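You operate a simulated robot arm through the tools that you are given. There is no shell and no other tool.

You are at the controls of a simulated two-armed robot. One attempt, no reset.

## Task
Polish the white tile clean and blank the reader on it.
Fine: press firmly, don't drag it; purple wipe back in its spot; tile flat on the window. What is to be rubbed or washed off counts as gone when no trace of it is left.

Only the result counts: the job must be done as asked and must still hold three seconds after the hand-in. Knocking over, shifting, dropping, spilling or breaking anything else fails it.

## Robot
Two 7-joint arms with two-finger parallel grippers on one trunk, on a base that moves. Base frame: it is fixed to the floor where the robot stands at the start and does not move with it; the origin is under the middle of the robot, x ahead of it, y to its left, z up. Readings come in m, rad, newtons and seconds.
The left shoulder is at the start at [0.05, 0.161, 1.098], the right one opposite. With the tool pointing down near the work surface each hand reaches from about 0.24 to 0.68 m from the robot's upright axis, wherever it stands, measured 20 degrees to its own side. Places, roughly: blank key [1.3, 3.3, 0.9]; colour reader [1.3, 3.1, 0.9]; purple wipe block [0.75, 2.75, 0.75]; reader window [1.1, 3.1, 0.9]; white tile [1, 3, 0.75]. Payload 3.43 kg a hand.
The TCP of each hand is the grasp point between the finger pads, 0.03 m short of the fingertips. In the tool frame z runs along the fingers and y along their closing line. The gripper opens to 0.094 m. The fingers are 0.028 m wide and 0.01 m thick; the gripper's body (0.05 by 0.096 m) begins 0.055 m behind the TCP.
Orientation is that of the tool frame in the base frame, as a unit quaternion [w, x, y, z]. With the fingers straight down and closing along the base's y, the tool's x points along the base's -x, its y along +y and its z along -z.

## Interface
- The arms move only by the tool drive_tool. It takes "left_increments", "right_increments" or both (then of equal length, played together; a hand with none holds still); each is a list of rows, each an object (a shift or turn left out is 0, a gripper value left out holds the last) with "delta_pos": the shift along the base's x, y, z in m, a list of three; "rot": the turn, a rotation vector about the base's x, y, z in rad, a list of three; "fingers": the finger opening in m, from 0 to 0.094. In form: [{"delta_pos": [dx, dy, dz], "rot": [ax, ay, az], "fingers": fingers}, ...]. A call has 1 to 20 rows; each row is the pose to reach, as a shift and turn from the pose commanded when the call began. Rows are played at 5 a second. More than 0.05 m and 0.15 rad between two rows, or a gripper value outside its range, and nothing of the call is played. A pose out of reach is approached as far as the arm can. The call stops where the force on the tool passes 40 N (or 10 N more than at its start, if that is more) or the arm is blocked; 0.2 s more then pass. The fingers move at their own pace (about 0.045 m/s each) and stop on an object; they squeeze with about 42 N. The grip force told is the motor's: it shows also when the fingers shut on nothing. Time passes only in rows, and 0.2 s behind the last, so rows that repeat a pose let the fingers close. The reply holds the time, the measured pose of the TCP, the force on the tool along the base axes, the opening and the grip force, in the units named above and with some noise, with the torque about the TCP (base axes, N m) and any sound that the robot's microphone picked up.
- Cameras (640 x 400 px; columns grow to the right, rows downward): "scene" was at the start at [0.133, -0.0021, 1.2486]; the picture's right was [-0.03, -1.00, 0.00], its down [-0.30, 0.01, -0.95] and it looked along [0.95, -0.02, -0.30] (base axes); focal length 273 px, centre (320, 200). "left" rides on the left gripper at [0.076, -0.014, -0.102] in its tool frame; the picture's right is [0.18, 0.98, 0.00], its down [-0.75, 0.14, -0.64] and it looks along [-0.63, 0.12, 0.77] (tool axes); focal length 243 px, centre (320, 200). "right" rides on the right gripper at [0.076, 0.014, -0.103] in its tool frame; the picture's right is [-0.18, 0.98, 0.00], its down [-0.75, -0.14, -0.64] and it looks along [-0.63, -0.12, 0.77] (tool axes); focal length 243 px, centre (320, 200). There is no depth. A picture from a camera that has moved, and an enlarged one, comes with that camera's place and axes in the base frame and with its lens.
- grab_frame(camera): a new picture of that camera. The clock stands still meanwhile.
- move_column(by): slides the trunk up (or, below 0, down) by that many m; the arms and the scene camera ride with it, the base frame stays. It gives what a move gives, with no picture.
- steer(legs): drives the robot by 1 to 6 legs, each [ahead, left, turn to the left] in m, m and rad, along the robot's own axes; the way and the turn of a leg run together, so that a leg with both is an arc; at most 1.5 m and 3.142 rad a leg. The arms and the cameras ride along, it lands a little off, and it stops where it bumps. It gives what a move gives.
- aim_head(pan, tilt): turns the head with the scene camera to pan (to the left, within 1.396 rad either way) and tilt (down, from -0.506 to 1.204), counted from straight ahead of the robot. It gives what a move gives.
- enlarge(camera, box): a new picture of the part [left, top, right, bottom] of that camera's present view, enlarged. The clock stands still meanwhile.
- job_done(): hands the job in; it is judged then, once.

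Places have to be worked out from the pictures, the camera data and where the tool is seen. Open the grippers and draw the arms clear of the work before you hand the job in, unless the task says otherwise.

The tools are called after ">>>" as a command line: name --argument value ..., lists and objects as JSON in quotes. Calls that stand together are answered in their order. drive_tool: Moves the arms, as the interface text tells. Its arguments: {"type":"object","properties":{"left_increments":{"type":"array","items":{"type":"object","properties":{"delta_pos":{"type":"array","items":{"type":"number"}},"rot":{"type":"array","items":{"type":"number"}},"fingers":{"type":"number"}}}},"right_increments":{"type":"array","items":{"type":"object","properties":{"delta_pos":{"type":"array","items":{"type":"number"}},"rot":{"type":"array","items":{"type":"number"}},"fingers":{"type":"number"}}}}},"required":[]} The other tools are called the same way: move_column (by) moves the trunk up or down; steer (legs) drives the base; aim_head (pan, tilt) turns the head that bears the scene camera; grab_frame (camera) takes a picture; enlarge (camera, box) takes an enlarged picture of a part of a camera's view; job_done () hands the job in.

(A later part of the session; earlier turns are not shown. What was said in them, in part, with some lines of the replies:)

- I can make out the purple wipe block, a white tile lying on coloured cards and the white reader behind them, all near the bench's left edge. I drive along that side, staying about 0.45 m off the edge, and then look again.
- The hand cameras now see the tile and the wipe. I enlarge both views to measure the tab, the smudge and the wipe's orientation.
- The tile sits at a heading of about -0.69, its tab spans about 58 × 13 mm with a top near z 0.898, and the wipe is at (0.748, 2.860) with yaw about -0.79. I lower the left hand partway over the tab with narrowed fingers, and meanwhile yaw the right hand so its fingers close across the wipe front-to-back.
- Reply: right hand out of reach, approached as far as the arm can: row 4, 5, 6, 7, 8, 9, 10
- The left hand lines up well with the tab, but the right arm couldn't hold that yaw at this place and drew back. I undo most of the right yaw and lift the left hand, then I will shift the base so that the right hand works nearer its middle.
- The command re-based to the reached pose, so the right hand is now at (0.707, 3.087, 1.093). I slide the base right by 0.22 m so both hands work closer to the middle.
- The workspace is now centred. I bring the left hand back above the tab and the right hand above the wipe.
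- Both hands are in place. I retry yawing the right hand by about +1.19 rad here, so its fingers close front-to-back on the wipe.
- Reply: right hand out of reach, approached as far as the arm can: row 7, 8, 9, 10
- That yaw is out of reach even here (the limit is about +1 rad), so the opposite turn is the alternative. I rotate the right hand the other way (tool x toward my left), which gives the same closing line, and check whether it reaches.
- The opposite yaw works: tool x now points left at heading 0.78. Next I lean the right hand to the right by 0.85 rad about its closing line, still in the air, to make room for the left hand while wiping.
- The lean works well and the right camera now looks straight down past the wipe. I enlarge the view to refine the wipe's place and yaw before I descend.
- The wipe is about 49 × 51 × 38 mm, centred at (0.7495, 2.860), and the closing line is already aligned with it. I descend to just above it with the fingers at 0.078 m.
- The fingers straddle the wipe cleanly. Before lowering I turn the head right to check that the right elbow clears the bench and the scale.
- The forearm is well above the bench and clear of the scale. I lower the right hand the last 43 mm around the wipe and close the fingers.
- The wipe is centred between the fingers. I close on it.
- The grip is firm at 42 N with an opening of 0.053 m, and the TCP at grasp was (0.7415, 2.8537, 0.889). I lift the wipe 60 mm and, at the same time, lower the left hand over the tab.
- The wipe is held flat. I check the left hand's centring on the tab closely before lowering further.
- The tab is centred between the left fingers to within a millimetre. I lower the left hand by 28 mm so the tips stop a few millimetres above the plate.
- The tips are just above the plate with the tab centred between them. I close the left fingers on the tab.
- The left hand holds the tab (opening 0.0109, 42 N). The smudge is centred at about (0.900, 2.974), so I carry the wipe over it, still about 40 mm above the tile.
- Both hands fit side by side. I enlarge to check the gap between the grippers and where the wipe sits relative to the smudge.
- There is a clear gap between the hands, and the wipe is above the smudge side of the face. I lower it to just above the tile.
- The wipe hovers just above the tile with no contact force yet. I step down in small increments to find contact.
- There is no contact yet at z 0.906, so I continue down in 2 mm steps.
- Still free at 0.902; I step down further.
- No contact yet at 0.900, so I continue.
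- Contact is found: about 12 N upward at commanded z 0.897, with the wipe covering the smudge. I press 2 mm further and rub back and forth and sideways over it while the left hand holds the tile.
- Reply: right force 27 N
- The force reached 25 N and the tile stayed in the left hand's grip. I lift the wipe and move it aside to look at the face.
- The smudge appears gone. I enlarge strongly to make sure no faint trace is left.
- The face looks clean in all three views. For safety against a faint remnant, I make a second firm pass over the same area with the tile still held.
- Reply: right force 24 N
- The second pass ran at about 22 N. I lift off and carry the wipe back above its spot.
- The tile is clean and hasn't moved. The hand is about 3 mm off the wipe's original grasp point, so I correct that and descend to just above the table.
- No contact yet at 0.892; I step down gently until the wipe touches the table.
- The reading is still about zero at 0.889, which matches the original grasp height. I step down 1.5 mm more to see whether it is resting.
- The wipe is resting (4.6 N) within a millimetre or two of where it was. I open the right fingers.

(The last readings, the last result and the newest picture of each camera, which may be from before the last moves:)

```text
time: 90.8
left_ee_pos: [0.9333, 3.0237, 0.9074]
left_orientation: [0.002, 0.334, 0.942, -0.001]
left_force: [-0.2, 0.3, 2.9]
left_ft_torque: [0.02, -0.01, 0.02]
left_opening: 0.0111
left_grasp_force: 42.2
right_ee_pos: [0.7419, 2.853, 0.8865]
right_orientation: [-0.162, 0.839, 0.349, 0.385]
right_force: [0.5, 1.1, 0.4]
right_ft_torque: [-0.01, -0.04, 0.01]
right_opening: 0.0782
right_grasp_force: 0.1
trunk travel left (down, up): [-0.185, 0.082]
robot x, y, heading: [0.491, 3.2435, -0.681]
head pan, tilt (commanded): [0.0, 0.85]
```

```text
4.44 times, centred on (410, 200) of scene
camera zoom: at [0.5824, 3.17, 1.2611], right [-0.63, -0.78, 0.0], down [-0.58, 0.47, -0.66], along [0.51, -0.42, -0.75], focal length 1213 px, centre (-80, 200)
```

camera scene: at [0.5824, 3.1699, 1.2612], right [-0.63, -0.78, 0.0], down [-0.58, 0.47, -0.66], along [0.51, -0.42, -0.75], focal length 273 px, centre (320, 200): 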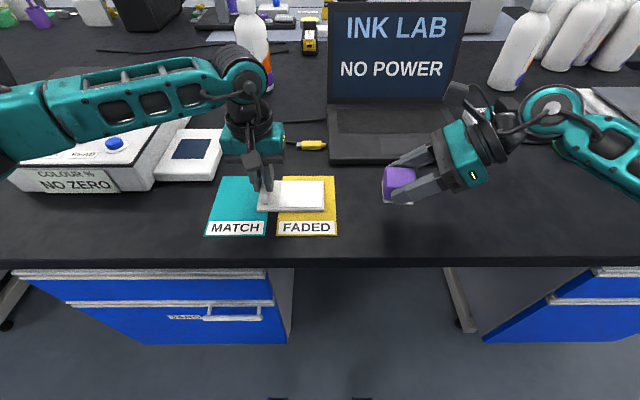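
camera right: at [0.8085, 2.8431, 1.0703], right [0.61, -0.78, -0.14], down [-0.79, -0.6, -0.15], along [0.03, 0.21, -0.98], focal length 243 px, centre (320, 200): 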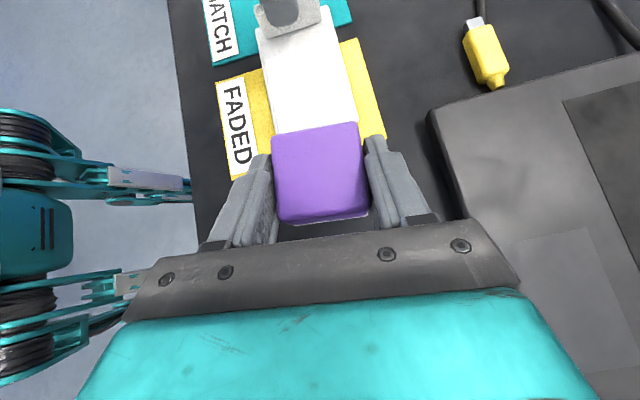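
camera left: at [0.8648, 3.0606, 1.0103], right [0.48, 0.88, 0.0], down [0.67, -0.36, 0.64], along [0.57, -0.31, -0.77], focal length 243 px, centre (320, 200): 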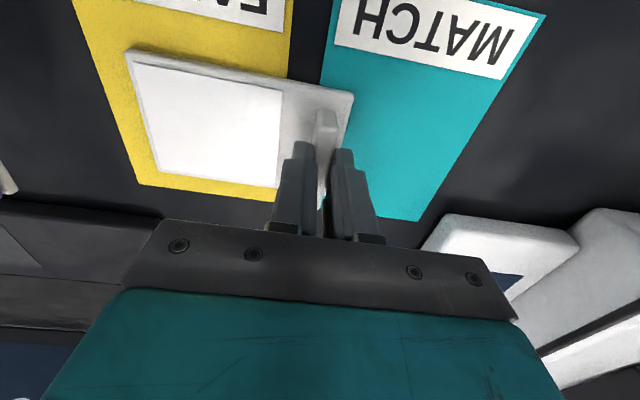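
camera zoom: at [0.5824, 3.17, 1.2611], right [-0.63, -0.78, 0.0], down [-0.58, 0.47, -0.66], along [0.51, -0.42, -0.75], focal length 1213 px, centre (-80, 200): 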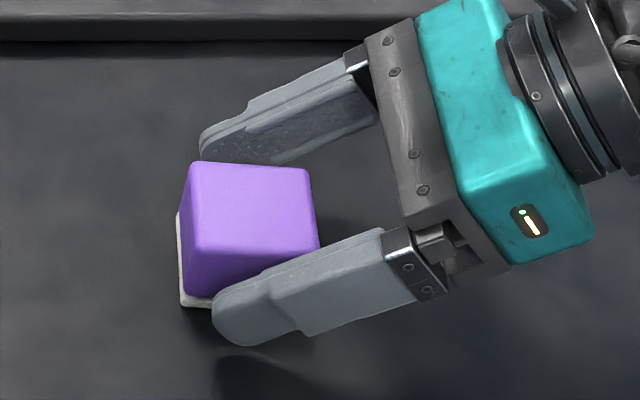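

The wipe is back where it was. I raise the right hand straight up, clear of it.

>>> drive_tool --right_increments '[{"delta_pos": [0, 0, 0.015]}, {"delta_pos": [0, 0, 0.03]}, {"delta_pos": [0, 0, 0.05]}, {"delta_pos": [0, 0, 0.08]}, {"delta_pos": [0, 0, 0.11]}, {"delta_pos": [0, 0, 0.14]}, {"delta_pos": [0, 0, 0.17]}, {"delta_pos": [0, 0, 0.2]}]'

>>> grab_frame --camera "scene"

>>> enlarge --camera "scene" --box '[350, 165, 446, 245]'

```text
time: 92.6
left_ee_pos: [0.9317, 3.0231, 0.9078]
left_orientation: [0.001, 0.334, 0.943, 0.0]
left_force: [0.1, 1.5, 2.4]
left_ft_torque: [0.01, 0.05, -0.03]
left_opening: 0.011
left_grasp_force: 42.3
right_ee_pos: [0.7406, 2.8534, 1.0864]
right_orientation: [-0.163, 0.839, 0.349, 0.384]
right_force: [1.2, -0.1, 0.2]
right_ft_torque: [0.05, 0.04, 0.0]
right_opening: 0.0781
right_grasp_force: 0.1
trunk travel left (down, up): [-0.185, 0.082]
robot x, y, heading: [0.491, 3.243, -0.682]
head pan, tilt (commanded): [0.0, 0.85]
```

```text
taken
camera scene: at [0.5825, 3.17, 1.2611], right [-0.63, -0.78, 0.0], down [-0.58, 0.47, -0.66], along [0.51, -0.42, -0.75], focal length 273 px, centre (320, 200)
```

scene: 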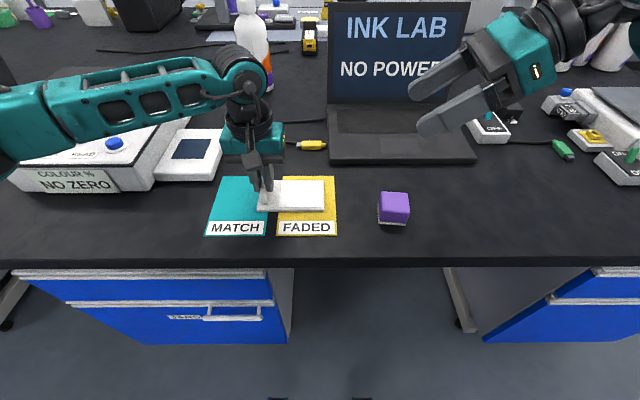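

```text
5.00 times, centred on (398, 205) of scene
camera zoom: at [0.5825, 3.17, 1.2611], right [-0.63, -0.78, 0.0], down [-0.58, 0.47, -0.66], along [0.51, -0.42, -0.75], focal length 1365 px, centre (-70, 175)
```

zoom: 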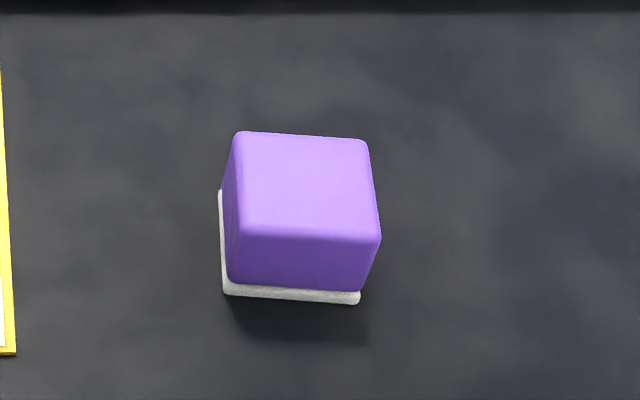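

The wipe matches its original picture exactly. Next I lift the tile with the left hand by 70 mm and check that it hangs level.

>>> drive_tool --left_increments '[{"delta_pos": [0, 0, 0.008]}, {"delta_pos": [0, 0, 0.02]}, {"delta_pos": [0, 0, 0.035]}, {"delta_pos": [0, 0, 0.05]}, {"delta_pos": [0, 0, 0.065]}, {"delta_pos": [0, 0, 0.075]}]'

>>> grab_frame --camera "scene"

>>> grab_frame --camera "left"

```text
time: 94.0
left_ee_pos: [0.9324, 3.0244, 0.9825]
left_orientation: [0.002, 0.335, 0.942, 0.0]
left_force: [0.4, 0.0, -0.5]
left_ft_torque: [0.04, -0.02, -0.01]
left_opening: 0.011
left_grasp_force: 42.5
right_ee_pos: [0.741, 2.8539, 1.0858]
right_orientation: [-0.162, 0.839, 0.349, 0.385]
right_force: [-0.1, -0.1, 0.1]
right_ft_torque: [0.02, -0.03, -0.03]
right_opening: 0.0779
right_grasp_force: 0.1
trunk travel left (down, up): [-0.185, 0.082]
robot x, y, heading: [0.4932, 3.2452, -0.679]
head pan, tilt (commanded): [0.0, 0.85]
```

```text
taken
camera scene: at [0.5826, 3.1698, 1.2611], right [-0.63, -0.78, 0.0], down [-0.58, 0.47, -0.66], along [0.51, -0.42, -0.75], focal length 273 px, centre (320, 200)
```

scene: 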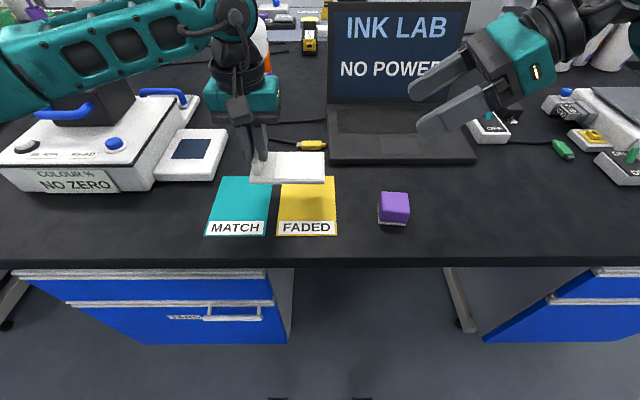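

```text
taken
camera left: at [0.8653, 3.0608, 1.0857], right [0.48, 0.88, 0.0], down [0.67, -0.36, 0.64], along [0.57, -0.31, -0.77], focal length 243 px, centre (320, 200)
```

left: 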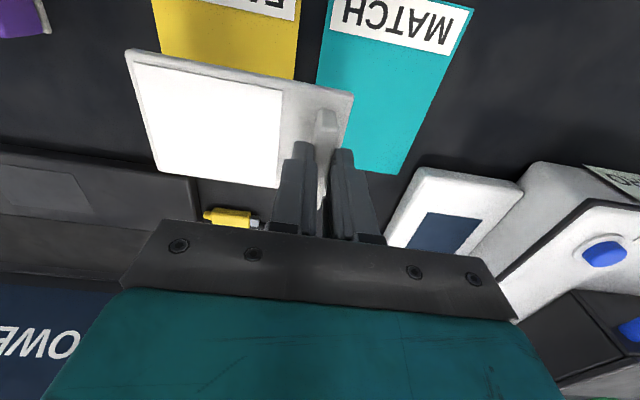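

The tile hangs level and the cards stayed put. I measure the window precisely from the scene and left views.

>>> enlarge --camera "scene" --box '[120, 90, 280, 210]'

>>> enlarge --camera "left" --box '[370, 150, 590, 290]'

```text
3.33 times, centred on (200, 150) of scene
camera zoom: at [0.5826, 3.1698, 1.2611], right [-0.63, -0.78, 0.0], down [-0.58, 0.47, -0.66], along [0.51, -0.42, -0.75], focal length 910 px, centre (720, 367)
```

zoom: 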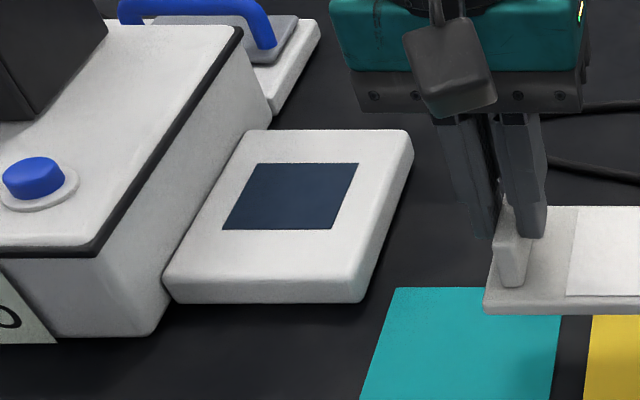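

```text
2.86 times, centred on (480, 220) of left
camera zoom: at [0.8653, 3.0608, 1.0857], right [0.48, 0.88, 0.0], down [0.67, -0.36, 0.64], along [0.57, -0.31, -0.77], focal length 693 px, centre (-137, 143)
```

zoom: 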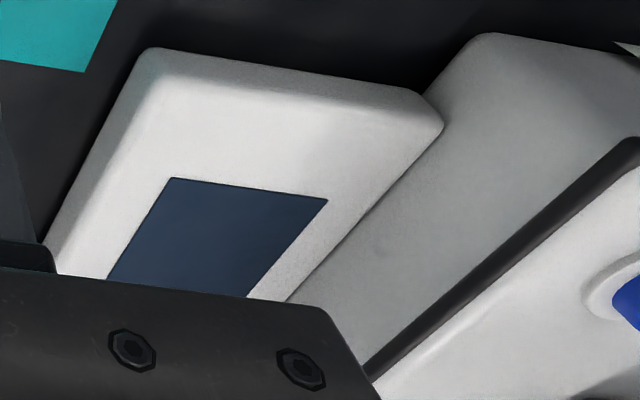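

The window centre is at about (1.136, 3.085, 0.884) with a heading of -0.68, and it is 70 mm square. I will lay the tile lengthwise over it with the tab toward me. I carry it there at height while turning it +1.58 rad.

>>> drive_tool --left_increments '[{"delta_pos": [0.013, 0.008, 0.005], "rot": [0, 0, 0.1317]}, {"delta_pos": [0.026, 0.0165, 0.008], "rot": [0, 0, 0.2633]}, {"delta_pos": [0.039, 0.0247, 0.008], "rot": [0, 0, 0.395]}, {"delta_pos": [0.052, 0.033, 0.008], "rot": [0, 0, 0.5267]}, {"delta_pos": [0.065, 0.0412, 0.008], "rot": [0, 0, 0.6583]}, {"delta_pos": [0.078, 0.0495, 0.008], "rot": [0, 0, 0.79]}, {"delta_pos": [0.091, 0.0577, 0.008], "rot": [0, 0, 0.9217]}, {"delta_pos": [0.104, 0.066, 0.008], "rot": [0, 0, 1.0533]}, {"delta_pos": [0.117, 0.0742, 0.008], "rot": [0, 0, 1.185]}, {"delta_pos": [0.13, 0.0825, 0.008], "rot": [0, 0, 1.3167]}, {"delta_pos": [0.143, 0.0907, 0.008], "rot": [0, 0, 1.4483]}, {"delta_pos": [0.1558, 0.0989, 0.008], "rot": [0, 0, 1.58]}]'

>>> grab_frame --camera "scene"

>>> grab_frame --camera "left"

```text
time: 96.6
left_ee_pos: [1.0901, 3.1243, 0.9929]
left_orientation: [0.001, -0.436, 0.9, 0.001]
left_force: [-0.6, -0.1, 0.0]
left_ft_torque: [0.03, 0.0, -0.01]
left_opening: 0.0106
left_grasp_force: 41.6
right_ee_pos: [0.7414, 2.8534, 1.0866]
right_orientation: [-0.162, 0.839, 0.349, 0.385]
right_force: [-0.2, 0.0, -0.9]
right_ft_torque: [0.01, -0.06, 0.03]
right_opening: 0.078
right_grasp_force: 0.2
trunk travel left (down, up): [-0.185, 0.082]
robot x, y, heading: [0.4878, 3.2433, -0.678]
head pan, tilt (commanded): [0.0, 0.85]
```

```text
taken
camera scene: at [0.5828, 3.1699, 1.2611], right [-0.63, -0.78, 0.0], down [-0.58, 0.47, -0.66], along [0.51, -0.42, -0.75], focal length 273 px, centre (320, 200)
```

scene: 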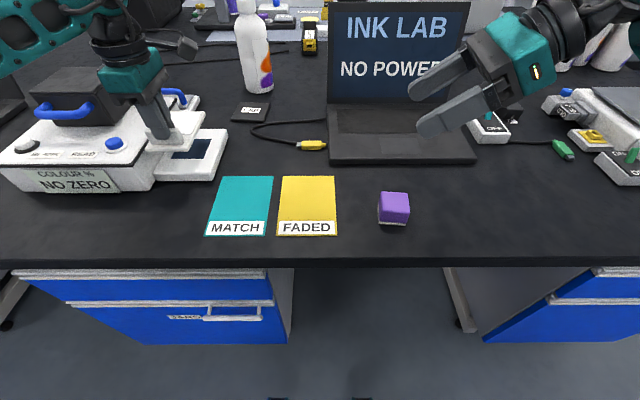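

```text
taken
camera left: at [1.054, 3.0557, 1.0935], right [-0.89, 0.46, 0.0], down [0.36, 0.68, 0.64], along [0.3, 0.57, -0.77], focal length 243 px, centre (320, 200)
```

left: 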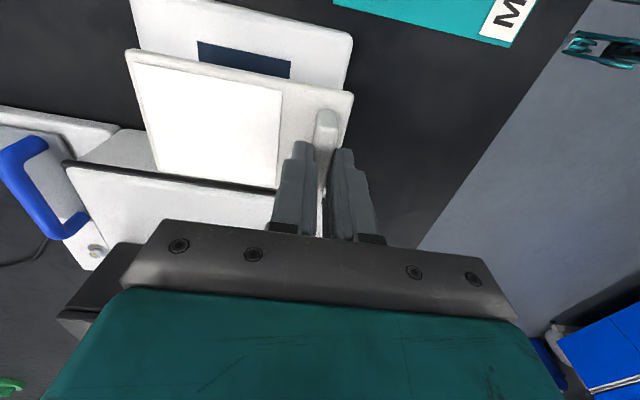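

The tile is now above the window with its tab toward me, and the view from the left camera agrees with the target to about 1 mm. I lower it toward the window.

>>> drive_tool --left_increments '[{"delta_pos": [0, 0, -0.012]}, {"delta_pos": [0, 0, -0.024]}, {"delta_pos": [0, 0, -0.034]}, {"delta_pos": [0, 0, -0.042]}]'

>>> enlarge --camera "scene" --box '[120, 80, 280, 200]'

>>> grab_frame --camera "left"

```text
time: 97.6
left_ee_pos: [1.09, 3.122, 0.9474]
left_orientation: [0.001, -0.434, 0.901, 0.0]
left_force: [-0.2, 0.0, -0.4]
left_ft_torque: [0.02, 0.01, -0.03]
left_opening: 0.011
left_grasp_force: 42.1
right_ee_pos: [0.7409, 2.8517, 1.0866]
right_orientation: [-0.162, 0.839, 0.349, 0.384]
right_force: [-0.9, 0.6, 0.0]
right_ft_torque: [0.02, -0.02, -0.06]
right_opening: 0.0779
right_grasp_force: 0.1
trunk travel left (down, up): [-0.185, 0.082]
robot x, y, heading: [0.489, 3.2439, -0.681]
head pan, tilt (commanded): [0.0, 0.85]
```

```text
3.33 times, centred on (200, 140) of scene
camera zoom: at [0.5828, 3.1698, 1.2611], right [-0.63, -0.78, 0.0], down [-0.58, 0.47, -0.66], along [0.51, -0.42, -0.75], focal length 910 px, centre (720, 400)
```

zoom: 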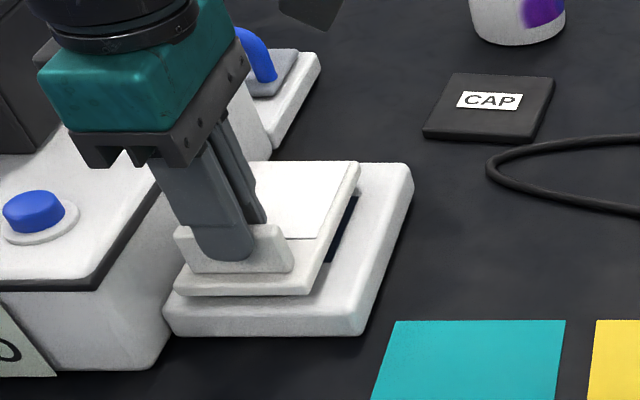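

```text
taken
camera left: at [1.0531, 3.0549, 1.0507], right [-0.88, 0.47, 0.0], down [0.36, 0.68, 0.64], along [0.3, 0.57, -0.77], focal length 243 px, centre (320, 200)
```

left: 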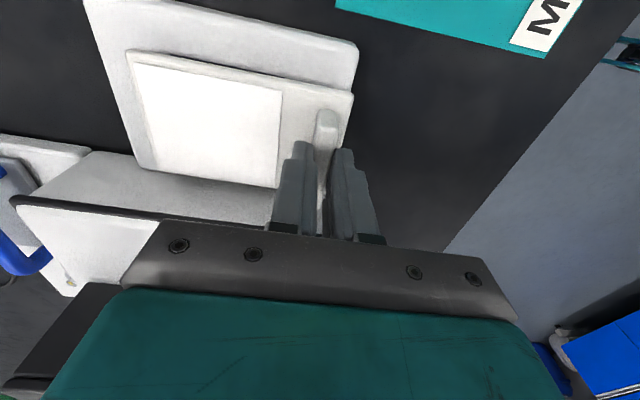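

The tile is laterally centred over the window with about 10 mm of gap left. I step down toward contact.

>>> drive_tool --left_increments '[{"delta_pos": [0, 0, -0.002]}, {"delta_pos": [0, 0, -0.004]}, {"delta_pos": [0, 0, -0.006]}]'

```text
time: 98.4
left_ee_pos: [1.0894, 3.1228, 0.942]
left_orientation: [0.001, -0.434, 0.901, 0.0]
left_force: [-0.1, -0.6, -1.2]
left_ft_torque: [0.01, 0.0, -0.01]
left_opening: 0.0108
left_grasp_force: 41.8
right_ee_pos: [0.7408, 2.8529, 1.0863]
right_orientation: [-0.162, 0.839, 0.349, 0.385]
right_force: [-0.6, -0.2, -0.1]
right_ft_torque: [-0.02, 0.01, -0.01]
right_opening: 0.0781
right_grasp_force: 0.0
trunk travel left (down, up): [-0.185, 0.082]
robot x, y, heading: [0.4912, 3.2412, -0.677]
head pan, tilt (commanded): [0.0, 0.85]
```

No contact yet at 0.942; I continue in small steps.

>>> drive_tool --left_increments '[{"delta_pos": [0, 0, -0.0015]}, {"delta_pos": [0, 0, -0.003]}, {"delta_pos": [0, 0, -0.0045]}]'

```text
time: 99.2
left_ee_pos: [1.0891, 3.1232, 0.9376]
left_orientation: [0.001, -0.435, 0.901, 0.0]
left_force: [-0.7, -0.2, -1.2]
left_ft_torque: [0.03, -0.03, 0.01]
left_opening: 0.011
left_grasp_force: 41.6
right_ee_pos: [0.7409, 2.8535, 1.0858]
right_orientation: [-0.163, 0.839, 0.349, 0.384]
right_force: [-0.4, 0.6, 0.2]
right_ft_torque: [0.01, 0.0, -0.02]
right_opening: 0.0779
right_grasp_force: 0.0
trunk travel left (down, up): [-0.185, 0.082]
robot x, y, heading: [0.4906, 3.2461, -0.681]
head pan, tilt (commanded): [0.0, 0.85]
```

Still free at 0.938; I keep stepping.

>>> drive_tool --left_increments '[{"delta_pos": [0, 0, -0.001]}, {"delta_pos": [0, 0, -0.002]}, {"delta_pos": [0, 0, -0.003]}]'

>>> enlarge --camera "scene" --box '[120, 80, 280, 200]'

```text
time: 100.0
left_ee_pos: [1.0893, 3.1221, 0.9373]
left_orientation: [0.002, -0.436, 0.9, -0.002]
left_force: [3.1, 3.3, 11.2]
left_ft_torque: [0.15, -0.08, -0.02]
left_opening: 0.0108
left_grasp_force: 41.9
right_ee_pos: [0.7407, 2.8541, 1.086]
right_orientation: [-0.163, 0.838, 0.35, 0.385]
right_force: [-0.1, -0.1, 0.8]
right_ft_torque: [-0.01, 0.04, 0.01]
right_opening: 0.0782
right_grasp_force: 0.0
trunk travel left (down, up): [-0.185, 0.082]
robot x, y, heading: [0.4914, 3.2433, -0.685]
head pan, tilt (commanded): [0.0, 0.85]
```

```text
3.33 times, centred on (200, 140) of scene
camera zoom: at [0.5819, 3.1703, 1.2614], right [-0.63, -0.78, 0.0], down [-0.58, 0.47, -0.66], along [0.51, -0.42, -0.75], focal length 910 px, centre (720, 400)
```

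zoom: 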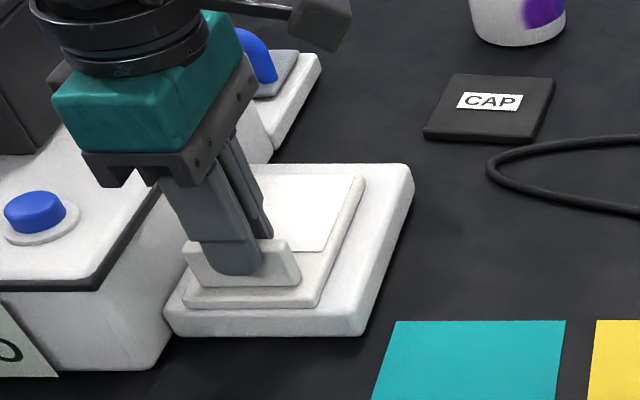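

The tile rests on the window (11 N at TCP z 0.937) and is centred on it. I relieve the load slightly and open the left fingers.

>>> drive_tool --left_increments '[{"delta_pos": [0, 0, 0.002]}, {"delta_pos": [0, 0, 0.002], "fingers": 0.02}, {"delta_pos": [0, 0, 0.002], "fingers": 0.035}, {"delta_pos": [0, 0, 0.002], "fingers": 0.04}, {"delta_pos": [0, 0, 0.002], "fingers": 0.04}]'

>>> enlarge --camera "scene" --box '[120, 80, 280, 200]'

>>> grab_frame --camera "left"

```text
time: 101.2
left_ee_pos: [1.0885, 3.1226, 0.9384]
left_orientation: [0.001, -0.434, 0.901, 0.0]
left_force: [0.6, 0.3, 0.1]
left_ft_torque: [-0.03, 0.0, -0.03]
left_opening: 0.04
left_grasp_force: 0.0
right_ee_pos: [0.7405, 2.8515, 1.0861]
right_orientation: [-0.163, 0.839, 0.349, 0.386]
right_force: [0.2, -0.1, -0.1]
right_ft_torque: [-0.01, 0.01, 0.0]
right_opening: 0.078
right_grasp_force: 0.0
trunk travel left (down, up): [-0.185, 0.082]
robot x, y, heading: [0.493, 3.2413, -0.683]
head pan, tilt (commanded): [0.0, 0.85]
```

```text
3.33 times, centred on (200, 140) of scene
camera zoom: at [0.5826, 3.1698, 1.2611], right [-0.63, -0.78, 0.0], down [-0.58, 0.47, -0.66], along [0.51, -0.42, -0.75], focal length 910 px, centre (720, 400)
```

zoom: 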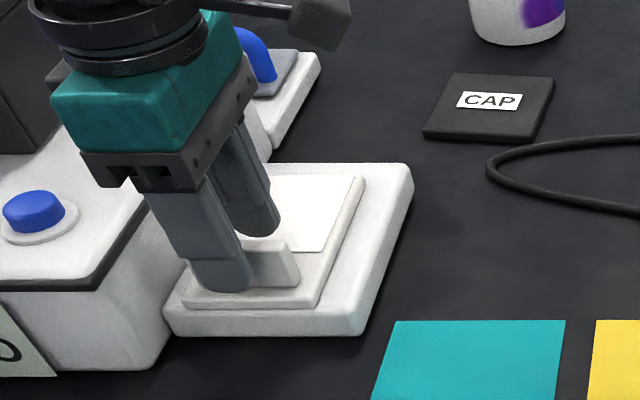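

```text
taken
camera left: at [1.0525, 3.0552, 1.0401], right [-0.88, 0.47, 0.0], down [0.36, 0.68, 0.64], along [0.3, 0.57, -0.77], focal length 243 px, centre (320, 200)
```

left: 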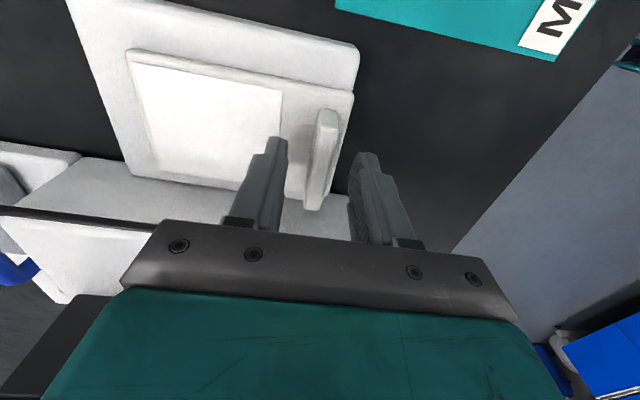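

The tile is released and lies flat. I raise the left hand straight up, clear of the tab.

>>> drive_tool --left_increments '[{"delta_pos": [0, 0, 0.015]}, {"delta_pos": [0, 0, 0.03]}, {"delta_pos": [0, 0, 0.055]}, {"delta_pos": [0, 0, 0.085]}, {"delta_pos": [0, 0, 0.115]}, {"delta_pos": [0, 0, 0.14]}]'

>>> grab_frame --camera "scene"

>>> grab_frame --camera "left"

>>> enlarge --camera "scene" --box '[0, 80, 240, 210]'

```text
time: 102.6
left_ee_pos: [1.0879, 3.1222, 1.0767]
left_orientation: [0.001, -0.435, 0.9, 0.0]
left_force: [-1.0, 0.3, -0.4]
left_ft_torque: [0.06, -0.01, 0.0]
left_opening: 0.0401
left_grasp_force: 0.1
right_ee_pos: [0.7412, 2.8532, 1.0859]
right_orientation: [-0.163, 0.839, 0.349, 0.385]
right_force: [-0.1, -0.2, 0.0]
right_ft_torque: [-0.02, 0.02, 0.0]
right_opening: 0.0779
right_grasp_force: 0.1
trunk travel left (down, up): [-0.185, 0.082]
robot x, y, heading: [0.4907, 3.2448, -0.681]
head pan, tilt (commanded): [0.0, 0.85]
```

```text
taken
camera scene: at [0.5824, 3.1698, 1.2611], right [-0.63, -0.78, 0.0], down [-0.58, 0.47, -0.66], along [0.51, -0.42, -0.75], focal length 273 px, centre (320, 200)
```

scene: 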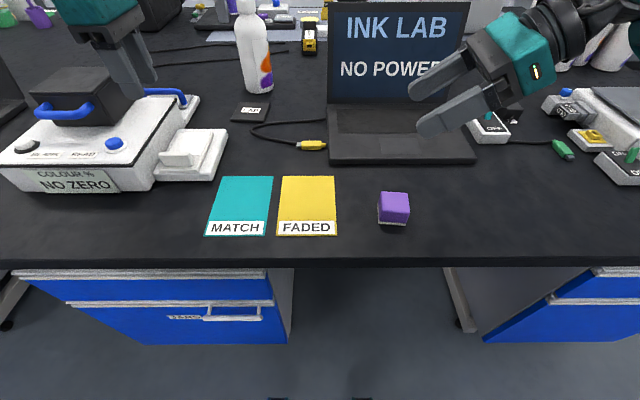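

```text
taken
camera left: at [1.0527, 3.0554, 1.1799], right [-0.88, 0.47, 0.0], down [0.36, 0.68, 0.64], along [0.3, 0.57, -0.77], focal length 243 px, centre (320, 200)
```

left: 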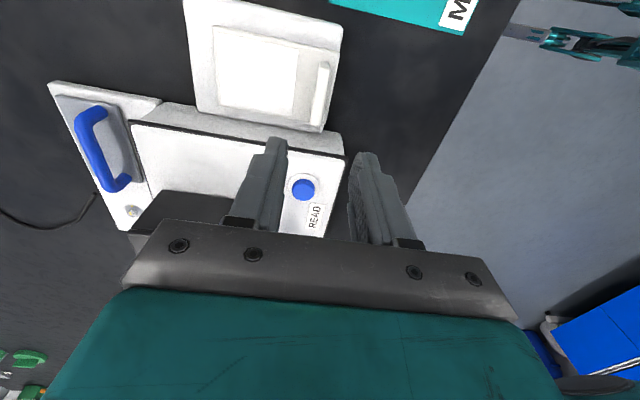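

```text
2.67 times, centred on (120, 145) of scene
camera zoom: at [0.5824, 3.1698, 1.2611], right [-0.63, -0.78, 0.0], down [-0.58, 0.47, -0.66], along [0.51, -0.42, -0.75], focal length 728 px, centre (853, 347)
```

zoom: 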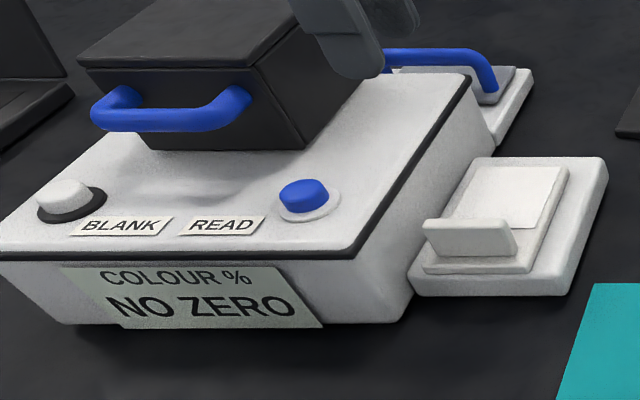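

The tile lies flat and covers the window completely. I triangulate the BLANK key's top at about (1.274, 3.339, 0.940), which is out of reach from here. I raise and un-yaw the left hand and close its fingers, then shift the base left.

>>> drive_tool --left_increments '[{"delta_pos": [0, 0, 0.02], "rot": [0, 0, -0.1317]}, {"delta_pos": [0, 0, 0.04], "rot": [0, 0, -0.2633]}, {"delta_pos": [0, 0, 0.05], "rot": [0, 0, -0.395]}, {"delta_pos": [0, 0, 0.06], "rot": [0, 0, -0.5267], "fingers": 0.0}, {"delta_pos": [0, 0, 0.06], "rot": [0, 0, -0.6583]}, {"delta_pos": [0, 0, 0.06], "rot": [0, 0, -0.79]}, {"delta_pos": [0, 0, 0.06], "rot": [0, 0, -0.9217]}, {"delta_pos": [0, 0, 0.06], "rot": [0, 0, -1.0533]}, {"delta_pos": [0, 0, 0.06], "rot": [0, 0, -1.185]}, {"delta_pos": [0, 0, 0.06], "rot": [0, 0, -1.3167]}, {"delta_pos": [0, 0, 0.06], "rot": [0, 0, -1.4483]}, {"delta_pos": [0, 0, 0.06], "rot": [0, 0, -1.58]}]'

>>> steer --legs '[[0.0, 0.24, 0.0]]'

>>> grab_frame --camera "scene"

>>> grab_frame --camera "left"

```text
time: 105.2
left_ee_pos: [1.0893, 3.1238, 1.1371]
left_orientation: [0.001, 0.335, 0.942, 0.0]
left_force: [-0.2, -0.3, 0.6]
left_ft_torque: [0.02, -0.01, -0.03]
left_opening: 0.0
left_grasp_force: 32.8
right_ee_pos: [0.7407, 2.8535, 1.0858]
right_orientation: [-0.163, 0.839, 0.349, 0.385]
right_force: [-0.4, -0.1, -0.4]
right_ft_torque: [-0.02, 0.0, 0.01]
right_opening: 0.0777
right_grasp_force: 0.1
trunk travel left (down, up): [-0.185, 0.082]
robot x, y, heading: [0.4895, 3.245, -0.683]
head pan, tilt (commanded): [0.0, 0.85]
```

```text
time: 108.0
left_ee_pos: [1.2426, 3.3088, 1.137]
left_orientation: [0.001, 0.336, 0.942, 0.0]
left_force: [-0.4, 0.7, -0.8]
left_ft_torque: [0.0, 0.0, 0.01]
left_opening: 0.0
left_grasp_force: 32.9
right_ee_pos: [0.8931, 3.0406, 1.0864]
right_orientation: [-0.161, 0.84, 0.347, 0.385]
right_force: [-1.0, -0.4, 0.2]
right_ft_torque: [-0.01, -0.01, 0.01]
right_opening: 0.0779
right_grasp_force: 0.0
trunk travel left (down, up): [-0.185, 0.082]
robot x, y, heading: [0.6433, 3.4322, -0.682]
head pan, tilt (commanded): [0.0, 0.85]
```

```text
taken
camera scene: at [0.7365, 3.3585, 1.2611], right [-0.63, -0.77, 0.0], down [-0.58, 0.48, -0.66], along [0.51, -0.42, -0.75], focal length 273 px, centre (320, 200)
```

scene: 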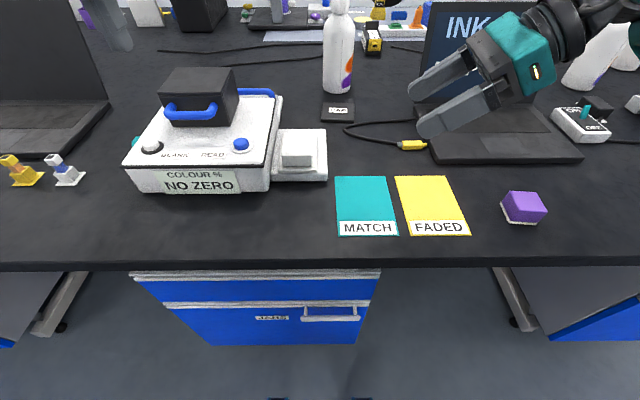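

```text
taken
camera left: at [1.175, 3.3467, 1.2393], right [0.48, 0.88, 0.0], down [0.67, -0.37, 0.64], along [0.56, -0.31, -0.77], focal length 243 px, centre (320, 200)
```

left: 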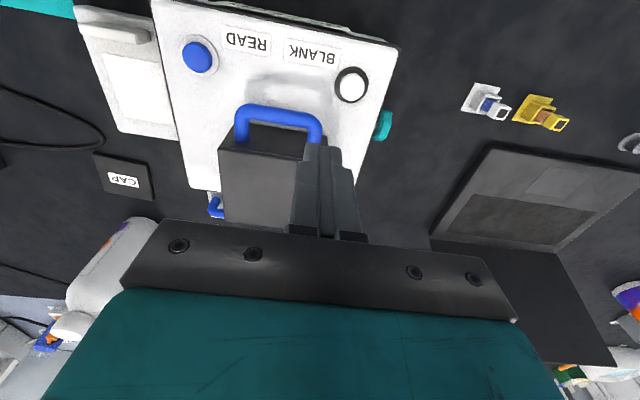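

The base moved as planned and the key is in the left camera's view. I enlarge both views to pin down the BLANK key.

>>> enlarge --camera "left" --box '[270, 40, 430, 140]'

>>> enlarge --camera "scene" --box '[110, 60, 350, 210]'

```text
4.00 times, centred on (350, 90) of left
camera zoom: at [1.175, 3.3467, 1.2393], right [0.48, 0.88, 0.0], down [0.67, -0.37, 0.64], along [0.56, -0.31, -0.77], focal length 970 px, centre (200, 640)
```

zoom: 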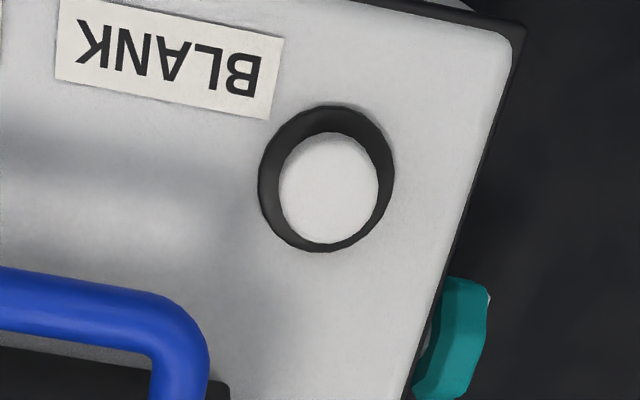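

```text
2.67 times, centred on (230, 135) of scene
camera zoom: at [0.7365, 3.3585, 1.2611], right [-0.63, -0.77, 0.0], down [-0.58, 0.48, -0.66], along [0.51, -0.42, -0.75], focal length 728 px, centre (560, 373)
```

zoom: 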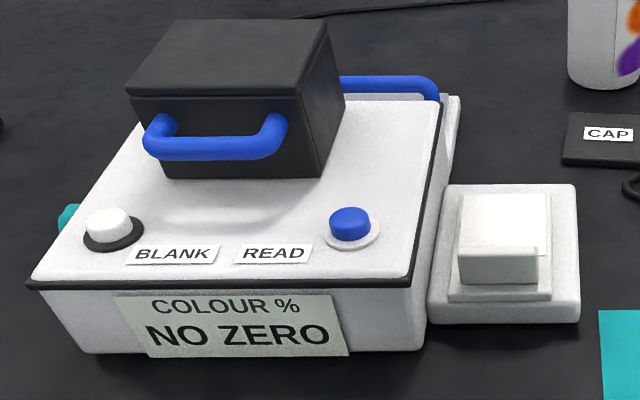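

The BLANK key's cap is about 28 mm wide, centred at (1.262, 3.342) with its top near z 0.949. I move the closed left fingertips above it, about 25 mm clear.

>>> drive_tool --left_increments '[{"delta_pos": [0.0097, 0.0166, 0.0]}, {"delta_pos": [0.0194, 0.0332, 0.0]}, {"delta_pos": [0.0194, 0.0332, -0.03]}, {"delta_pos": [0.0194, 0.0332, -0.06]}, {"delta_pos": [0.0194, 0.0332, -0.09]}, {"delta_pos": [0.0194, 0.0332, -0.115]}, {"delta_pos": [0.0194, 0.0332, -0.13]}]'

>>> grab_frame --camera "left"

>>> enlarge --camera "scene" --box '[80, 40, 280, 210]'

```text
time: 109.6
left_ee_pos: [1.2636, 3.3423, 1.0072]
left_orientation: [0.001, 0.336, 0.942, -0.001]
left_force: [-0.8, -0.4, 0.1]
left_ft_torque: [0.01, -0.02, 0.03]
left_opening: 0.0001
left_grasp_force: 33.3
right_ee_pos: [0.8927, 3.0406, 1.086]
right_orientation: [-0.163, 0.84, 0.347, 0.385]
right_force: [0.3, 0.1, 0.4]
right_ft_torque: [-0.01, 0.0, 0.0]
right_opening: 0.078
right_grasp_force: 0.1
trunk travel left (down, up): [-0.185, 0.082]
robot x, y, heading: [0.6458, 3.4331, -0.691]
head pan, tilt (commanded): [0.0, 0.85]
```

```text
taken
camera left: at [1.1957, 3.3792, 1.1097], right [0.48, 0.88, 0.0], down [0.67, -0.37, 0.64], along [0.56, -0.31, -0.77], focal length 243 px, centre (320, 200)
```

left: 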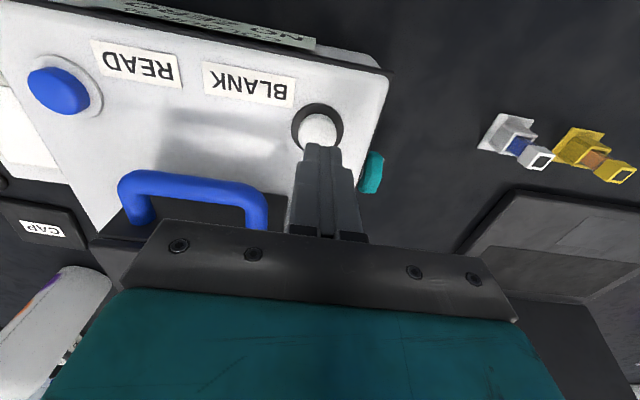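

```text
2.35 times, centred on (180, 125) of scene
camera zoom: at [0.7365, 3.3584, 1.2611], right [-0.63, -0.77, 0.0], down [-0.58, 0.48, -0.66], along [0.51, -0.42, -0.75], focal length 642 px, centre (649, 376)
```

zoom: 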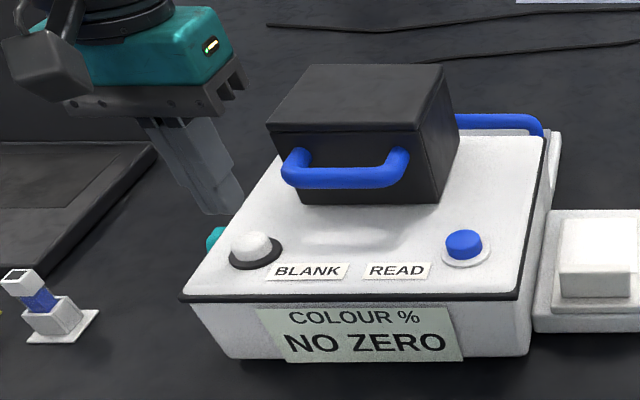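

The fingertips are aligned with the key to about 2 mm. I correct that and lower to just above the cap.

>>> drive_tool --left_increments '[{"delta_pos": [-0.0013, -0.0016, -0.008]}, {"delta_pos": [-0.0013, -0.0016, -0.016]}, {"delta_pos": [-0.0013, -0.0016, -0.022]}]'

>>> enlarge --camera "scene" --box '[110, 90, 230, 200]'

>>> enlarge --camera "left" --box '[240, 70, 400, 190]'

```text
time: 110.4
left_ee_pos: [1.2607, 3.3395, 0.9851]
left_orientation: [0.001, 0.336, 0.942, 0.0]
left_force: [0.1, -0.4, -0.9]
left_ft_torque: [0.0, 0.01, -0.03]
left_opening: 0.0
left_grasp_force: 32.8
right_ee_pos: [0.893, 3.04, 1.0873]
right_orientation: [-0.161, 0.84, 0.346, 0.386]
right_force: [-0.7, 0.4, -0.2]
right_ft_torque: [0.01, 0.0, 0.02]
right_opening: 0.078
right_grasp_force: 0.0
trunk travel left (down, up): [-0.185, 0.082]
robot x, y, heading: [0.6441, 3.4348, -0.686]
head pan, tilt (commanded): [0.0, 0.85]
```

```text
3.64 times, centred on (170, 145) of scene
camera zoom: at [0.7364, 3.3583, 1.2611], right [-0.63, -0.77, 0.0], down [-0.58, 0.48, -0.66], along [0.51, -0.42, -0.75], focal length 993 px, centre (866, 400)
```

zoom: 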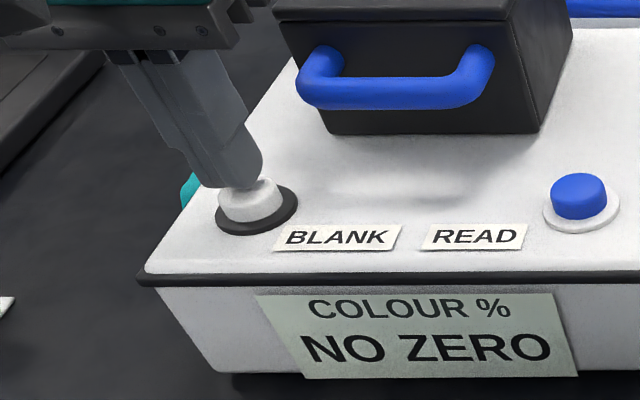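

```text
3.33 times, centred on (320, 130) of left
camera zoom: at [1.1934, 3.3781, 1.0877], right [0.48, 0.88, 0.0], down [0.67, -0.37, 0.64], along [0.56, -0.31, -0.77], focal length 809 px, centre (320, 433)
```

zoom: 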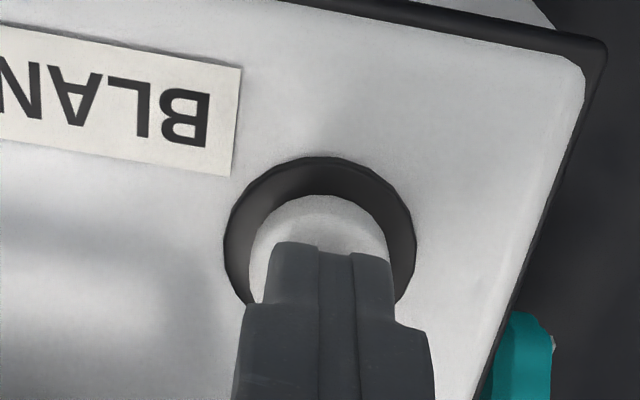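

The fingertips are right above the key cap. I press straight down in small steps, watching the force.

>>> drive_tool --left_increments '[{"delta_pos": [0, 0, -0.002]}, {"delta_pos": [0, 0, -0.004]}, {"delta_pos": [0, 0, -0.006]}, {"delta_pos": [0, 0, -0.008]}]'

```text
time: 111.4
left_ee_pos: [1.2619, 3.3396, 0.9777]
left_orientation: [0.001, 0.336, 0.942, -0.001]
left_force: [1.2, 0.1, 2.1]
left_ft_torque: [0.01, -0.05, -0.03]
left_opening: 0.0002
left_grasp_force: 32.9
right_ee_pos: [0.8933, 3.0411, 1.0861]
right_orientation: [-0.161, 0.84, 0.347, 0.386]
right_force: [0.1, -0.9, -0.4]
right_ft_torque: [0.0, -0.02, -0.04]
right_opening: 0.0783
right_grasp_force: 0.0
trunk travel left (down, up): [-0.185, 0.082]
robot x, y, heading: [0.6447, 3.4326, -0.687]
head pan, tilt (commanded): [0.0, 0.85]
```

There is light contact (about 2 N) at 0.978. I press on down firmly in 1.5 mm steps.

>>> drive_tool --left_increments '[{"delta_pos": [0, 0, -0.0015]}, {"delta_pos": [0, 0, -0.003]}, {"delta_pos": [0, 0, -0.0045]}]'

>>> enlarge --camera "scene" --box '[110, 90, 230, 200]'

```text
time: 112.2
left_ee_pos: [1.2616, 3.339, 0.9739]
left_orientation: [0.003, 0.337, 0.942, 0.0]
left_force: [0.8, -0.6, 10.2]
left_ft_torque: [0.01, -0.04, -0.15]
left_opening: 0.0
left_grasp_force: 33.0
right_ee_pos: [0.8927, 3.0406, 1.087]
right_orientation: [-0.161, 0.84, 0.346, 0.385]
right_force: [0.2, 0.2, 0.8]
right_ft_torque: [0.03, 0.04, 0.0]
right_opening: 0.0778
right_grasp_force: 0.0
trunk travel left (down, up): [-0.185, 0.082]
robot x, y, heading: [0.6461, 3.4308, -0.689]
head pan, tilt (commanded): [0.0, 0.85]
heard: click
```

```text
3.64 times, centred on (170, 145) of scene
camera zoom: at [0.7355, 3.3584, 1.2614], right [-0.63, -0.77, 0.0], down [-0.58, 0.48, -0.66], along [0.51, -0.42, -0.75], focal length 993 px, centre (866, 400)
```

zoom: 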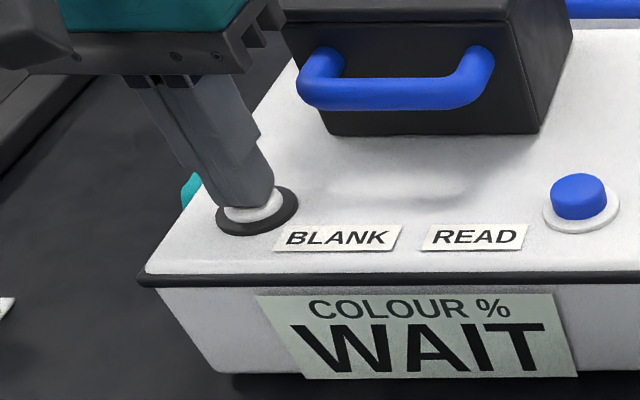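

A click was heard and the display changed to "WAIT". I release the key straight up and let time pass.

>>> drive_tool --left_increments '[{"delta_pos": [0, 0, 0.005]}, {"delta_pos": [0, 0, 0.012]}, {"delta_pos": [0, 0, 0.025]}, {"delta_pos": [0, 0, 0.04]}, {"delta_pos": [0, 0, 0.06]}]'

>>> enlarge --camera "scene" --box '[110, 90, 350, 210]'

```text
time: 113.4
left_ee_pos: [1.2615, 3.3402, 1.0331]
left_orientation: [0.001, 0.337, 0.942, -0.001]
left_force: [0.4, 0.0, -0.8]
left_ft_torque: [0.01, 0.03, 0.0]
left_opening: 0.0001
left_grasp_force: 32.9
right_ee_pos: [0.8928, 3.0399, 1.0858]
right_orientation: [-0.161, 0.84, 0.347, 0.385]
right_force: [-0.6, -1.1, -0.9]
right_ft_torque: [0.0, -0.04, 0.03]
right_opening: 0.078
right_grasp_force: 0.1
trunk travel left (down, up): [-0.185, 0.082]
robot x, y, heading: [0.6426, 3.4308, -0.689]
head pan, tilt (commanded): [0.0, 0.85]
```

```text
2.67 times, centred on (230, 150) of scene
camera zoom: at [0.7362, 3.3583, 1.2611], right [-0.63, -0.77, 0.0], down [-0.58, 0.48, -0.66], along [0.51, -0.42, -0.75], focal length 728 px, centre (560, 333)
```

zoom: 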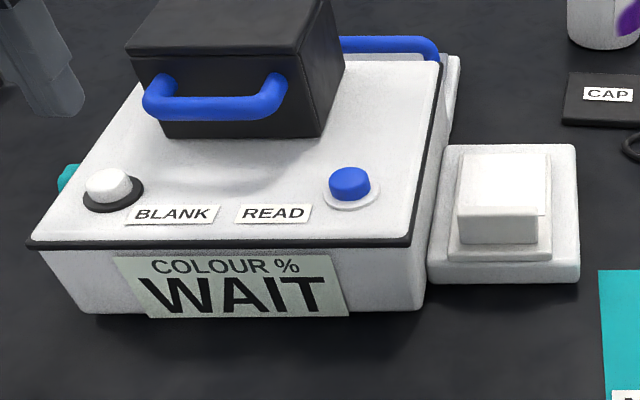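

The display still shows "WAIT". I raise the left hand further and let a few seconds pass.

>>> drive_tool --left_increments '[{"delta_pos": [0, 0, 0.03]}, {"delta_pos": [0, 0, 0.06]}, {"delta_pos": [0, 0, 0.09]}, {"delta_pos": [0, 0, 0.1]}, {"delta_pos": [0, 0, 0.1]}, {"delta_pos": [0, 0, 0.1]}, {"delta_pos": [0, 0, 0.1]}, {"delta_pos": [0, 0, 0.1]}, {"delta_pos": [0, 0, 0.1]}, {"delta_pos": [0, 0, 0.1]}]'

>>> enlarge --camera "scene" --box '[110, 90, 350, 210]'

```text
time: 115.6
left_ee_pos: [1.2624, 3.3395, 1.1322]
left_orientation: [0.001, 0.336, 0.942, -0.001]
left_force: [-0.3, -0.8, 1.0]
left_ft_torque: [0.01, -0.01, -0.02]
left_opening: 0.0
left_grasp_force: 33.1
right_ee_pos: [0.893, 3.0407, 1.0866]
right_orientation: [-0.162, 0.84, 0.347, 0.384]
right_force: [0.4, 0.6, 0.8]
right_ft_torque: [0.03, 0.0, -0.01]
right_opening: 0.0781
right_grasp_force: 0.0
trunk travel left (down, up): [-0.185, 0.082]
robot x, y, heading: [0.6467, 3.4339, -0.69]
head pan, tilt (commanded): [0.0, 0.85]
```

```text
2.67 times, centred on (230, 150) of scene
camera zoom: at [0.7364, 3.3584, 1.2611], right [-0.63, -0.77, 0.0], down [-0.58, 0.48, -0.66], along [0.51, -0.42, -0.75], focal length 728 px, centre (560, 333)
```

zoom: 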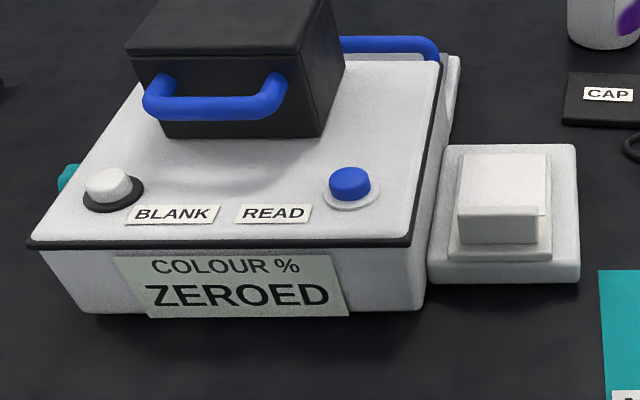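

The display reads "ZEROED". I draw both arms back toward the robot and open the grippers.

>>> drive_tool --left_increments '[{"delta_pos": [-0.03, 0.024, 0.0], "fingers": 0.05}, {"delta_pos": [-0.06, 0.048, 0.0], "fingers": 0.094}, {"delta_pos": [-0.09, 0.072, 0.0]}, {"delta_pos": [-0.12, 0.096, 0.0]}, {"delta_pos": [-0.15, 0.12, 0.0]}, {"delta_pos": [-0.17, 0.136, 0.0]}]' --right_increments '[{"delta_pos": [0.0, 0.0, 0.02], "fingers": 0.094}, {"delta_pos": [-0.02, 0.005, 0.04]}, {"delta_pos": [-0.045, 0.015, 0.05]}, {"delta_pos": [-0.075, 0.03, 0.05]}, {"delta_pos": [-0.105, 0.05, 0.05]}, {"delta_pos": [-0.13, 0.07, 0.05]}]'

>>> grab_frame --camera "scene"

>>> enlarge --camera "scene" --box '[110, 90, 350, 210]'

>>> enlarge --camera "scene" --box '[320, 150, 580, 260]'

```text
time: 117.0
left_ee_pos: [1.0912, 3.478, 1.1328]
left_orientation: [0.001, 0.336, 0.942, 0.0]
left_force: [0.4, 0.1, 0.3]
left_ft_torque: [-0.01, -0.05, -0.03]
left_opening: 0.0939
left_grasp_force: 0.0
right_ee_pos: [0.7617, 3.1115, 1.1367]
right_orientation: [-0.161, 0.84, 0.346, 0.386]
right_force: [-0.8, -0.2, -0.4]
right_ft_torque: [-0.01, 0.01, 0.01]
right_opening: 0.0941
right_grasp_force: 0.1
trunk travel left (down, up): [-0.185, 0.082]
robot x, y, heading: [0.6412, 3.4312, -0.683]
head pan, tilt (commanded): [0.0, 0.85]
```

```text
taken
camera scene: at [0.7359, 3.3589, 1.2612], right [-0.63, -0.77, 0.0], down [-0.58, 0.48, -0.66], along [0.51, -0.42, -0.75], focal length 273 px, centre (320, 200)
```

scene: 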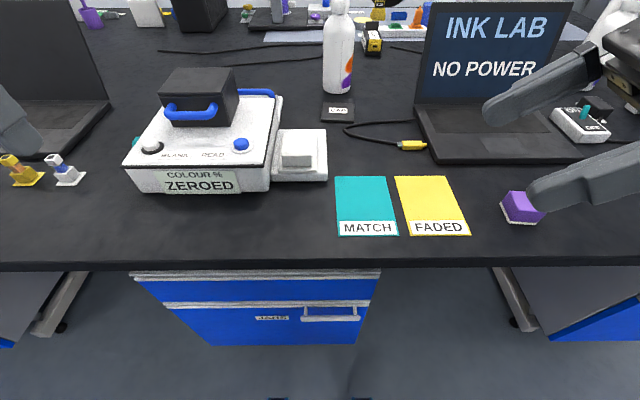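

```text
2.67 times, centred on (230, 150) of scene
camera zoom: at [0.7359, 3.3589, 1.2612], right [-0.63, -0.77, 0.0], down [-0.58, 0.48, -0.66], along [0.51, -0.42, -0.75], focal length 728 px, centre (560, 333)
```

zoom: 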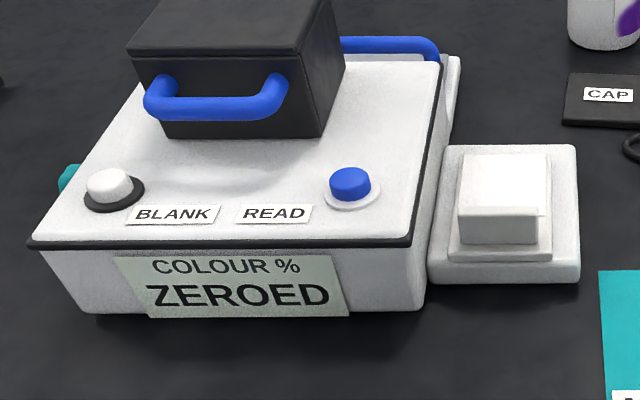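

```text
2.46 times, centred on (450, 205) of scene
camera zoom: at [0.7359, 3.3589, 1.2612], right [-0.63, -0.77, 0.0], down [-0.58, 0.48, -0.66], along [0.51, -0.42, -0.75], focal length 672 px, centre (0, 188)
```

zoom: 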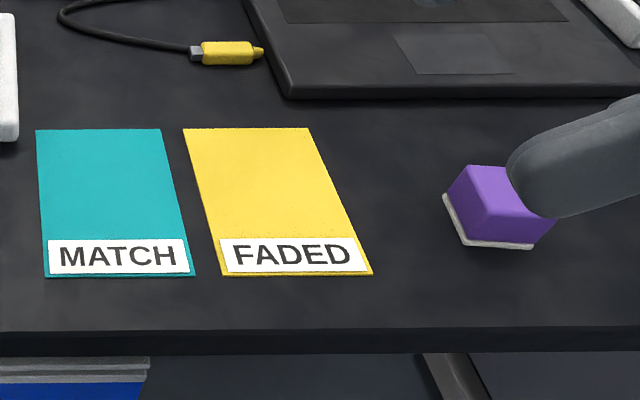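

Everything is in place: the reader is ZEROED, the tile lies flat, the wipe is in its spot and the cards are unmoved. I back the base away a little so the arms are fully clear of the work.

>>> steer --legs '[[-0.22, 0.0, 0.0]]'

>>> grab_frame --camera "scene"

```text
time: 118.6
left_ee_pos: [0.9242, 3.612, 1.1327]
left_orientation: [0.002, 0.337, 0.942, 0.0]
left_force: [-0.4, -0.7, -0.5]
left_ft_torque: [-0.03, -0.01, -0.01]
left_opening: 0.0938
left_grasp_force: 0.1
right_ee_pos: [0.5946, 3.2489, 1.1372]
right_orientation: [-0.161, 0.84, 0.346, 0.386]
right_force: [0.0, -0.1, 0.6]
right_ft_torque: [-0.01, -0.01, -0.02]
right_opening: 0.0937
right_grasp_force: 0.0
trunk travel left (down, up): [-0.185, 0.082]
robot x, y, heading: [0.4789, 3.5684, -0.691]
head pan, tilt (commanded): [0.0, 0.85]
```

```text
taken
camera scene: at [0.5684, 3.4961, 1.2612], right [-0.64, -0.77, 0.0], down [-0.58, 0.48, -0.66], along [0.51, -0.42, -0.75], focal length 273 px, centre (320, 200)
```

scene: 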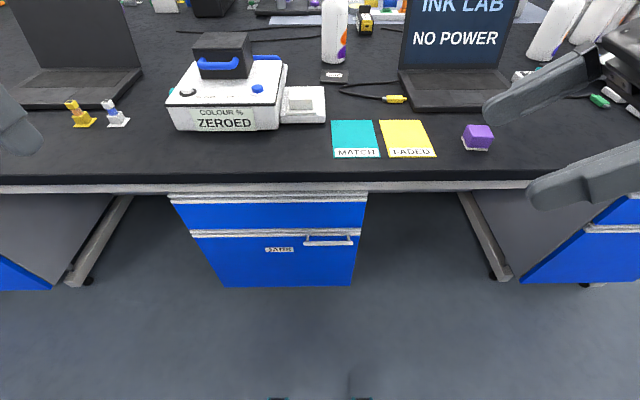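

The display still reads ZEROED, the clean tile lies flat on the window and the wipe is back in its spot. The arms are clear with both grippers open, so I hand the job in.

>>> job_done

```text
The job is handed in.
```

The white tile is polished clean and lies flat on the reader window. The reader has been blanked on it and shows "ZEROED". I've handed the job in; the result hasn't come back.

- **Polishing:** I rubbed the tile twice with the purple wipe at about 22–25 N while the left hand held its tab, so the tile wasn't dragged. Enlarged views after the first pass showed no trace of the smudge, and it still looked clean after the second.
- **Tile on the window:** I carried it over level and laid it lengthwise with the tab toward the robot. It covers the whole window.
- **Blanking:** I pressed the BLANK key straight down until it clicked, at about 10 N. The display went from "NO ZERO" to "WAIT" and then "ZEROED".
- **Purple wipe:** It's back in its spot and matches its earlier picture.

The two cards stayed in place when I lifted the tile, and the last pictures showed nothing else moved or knocked over. Both grippers are open and the arms are clear of the work.
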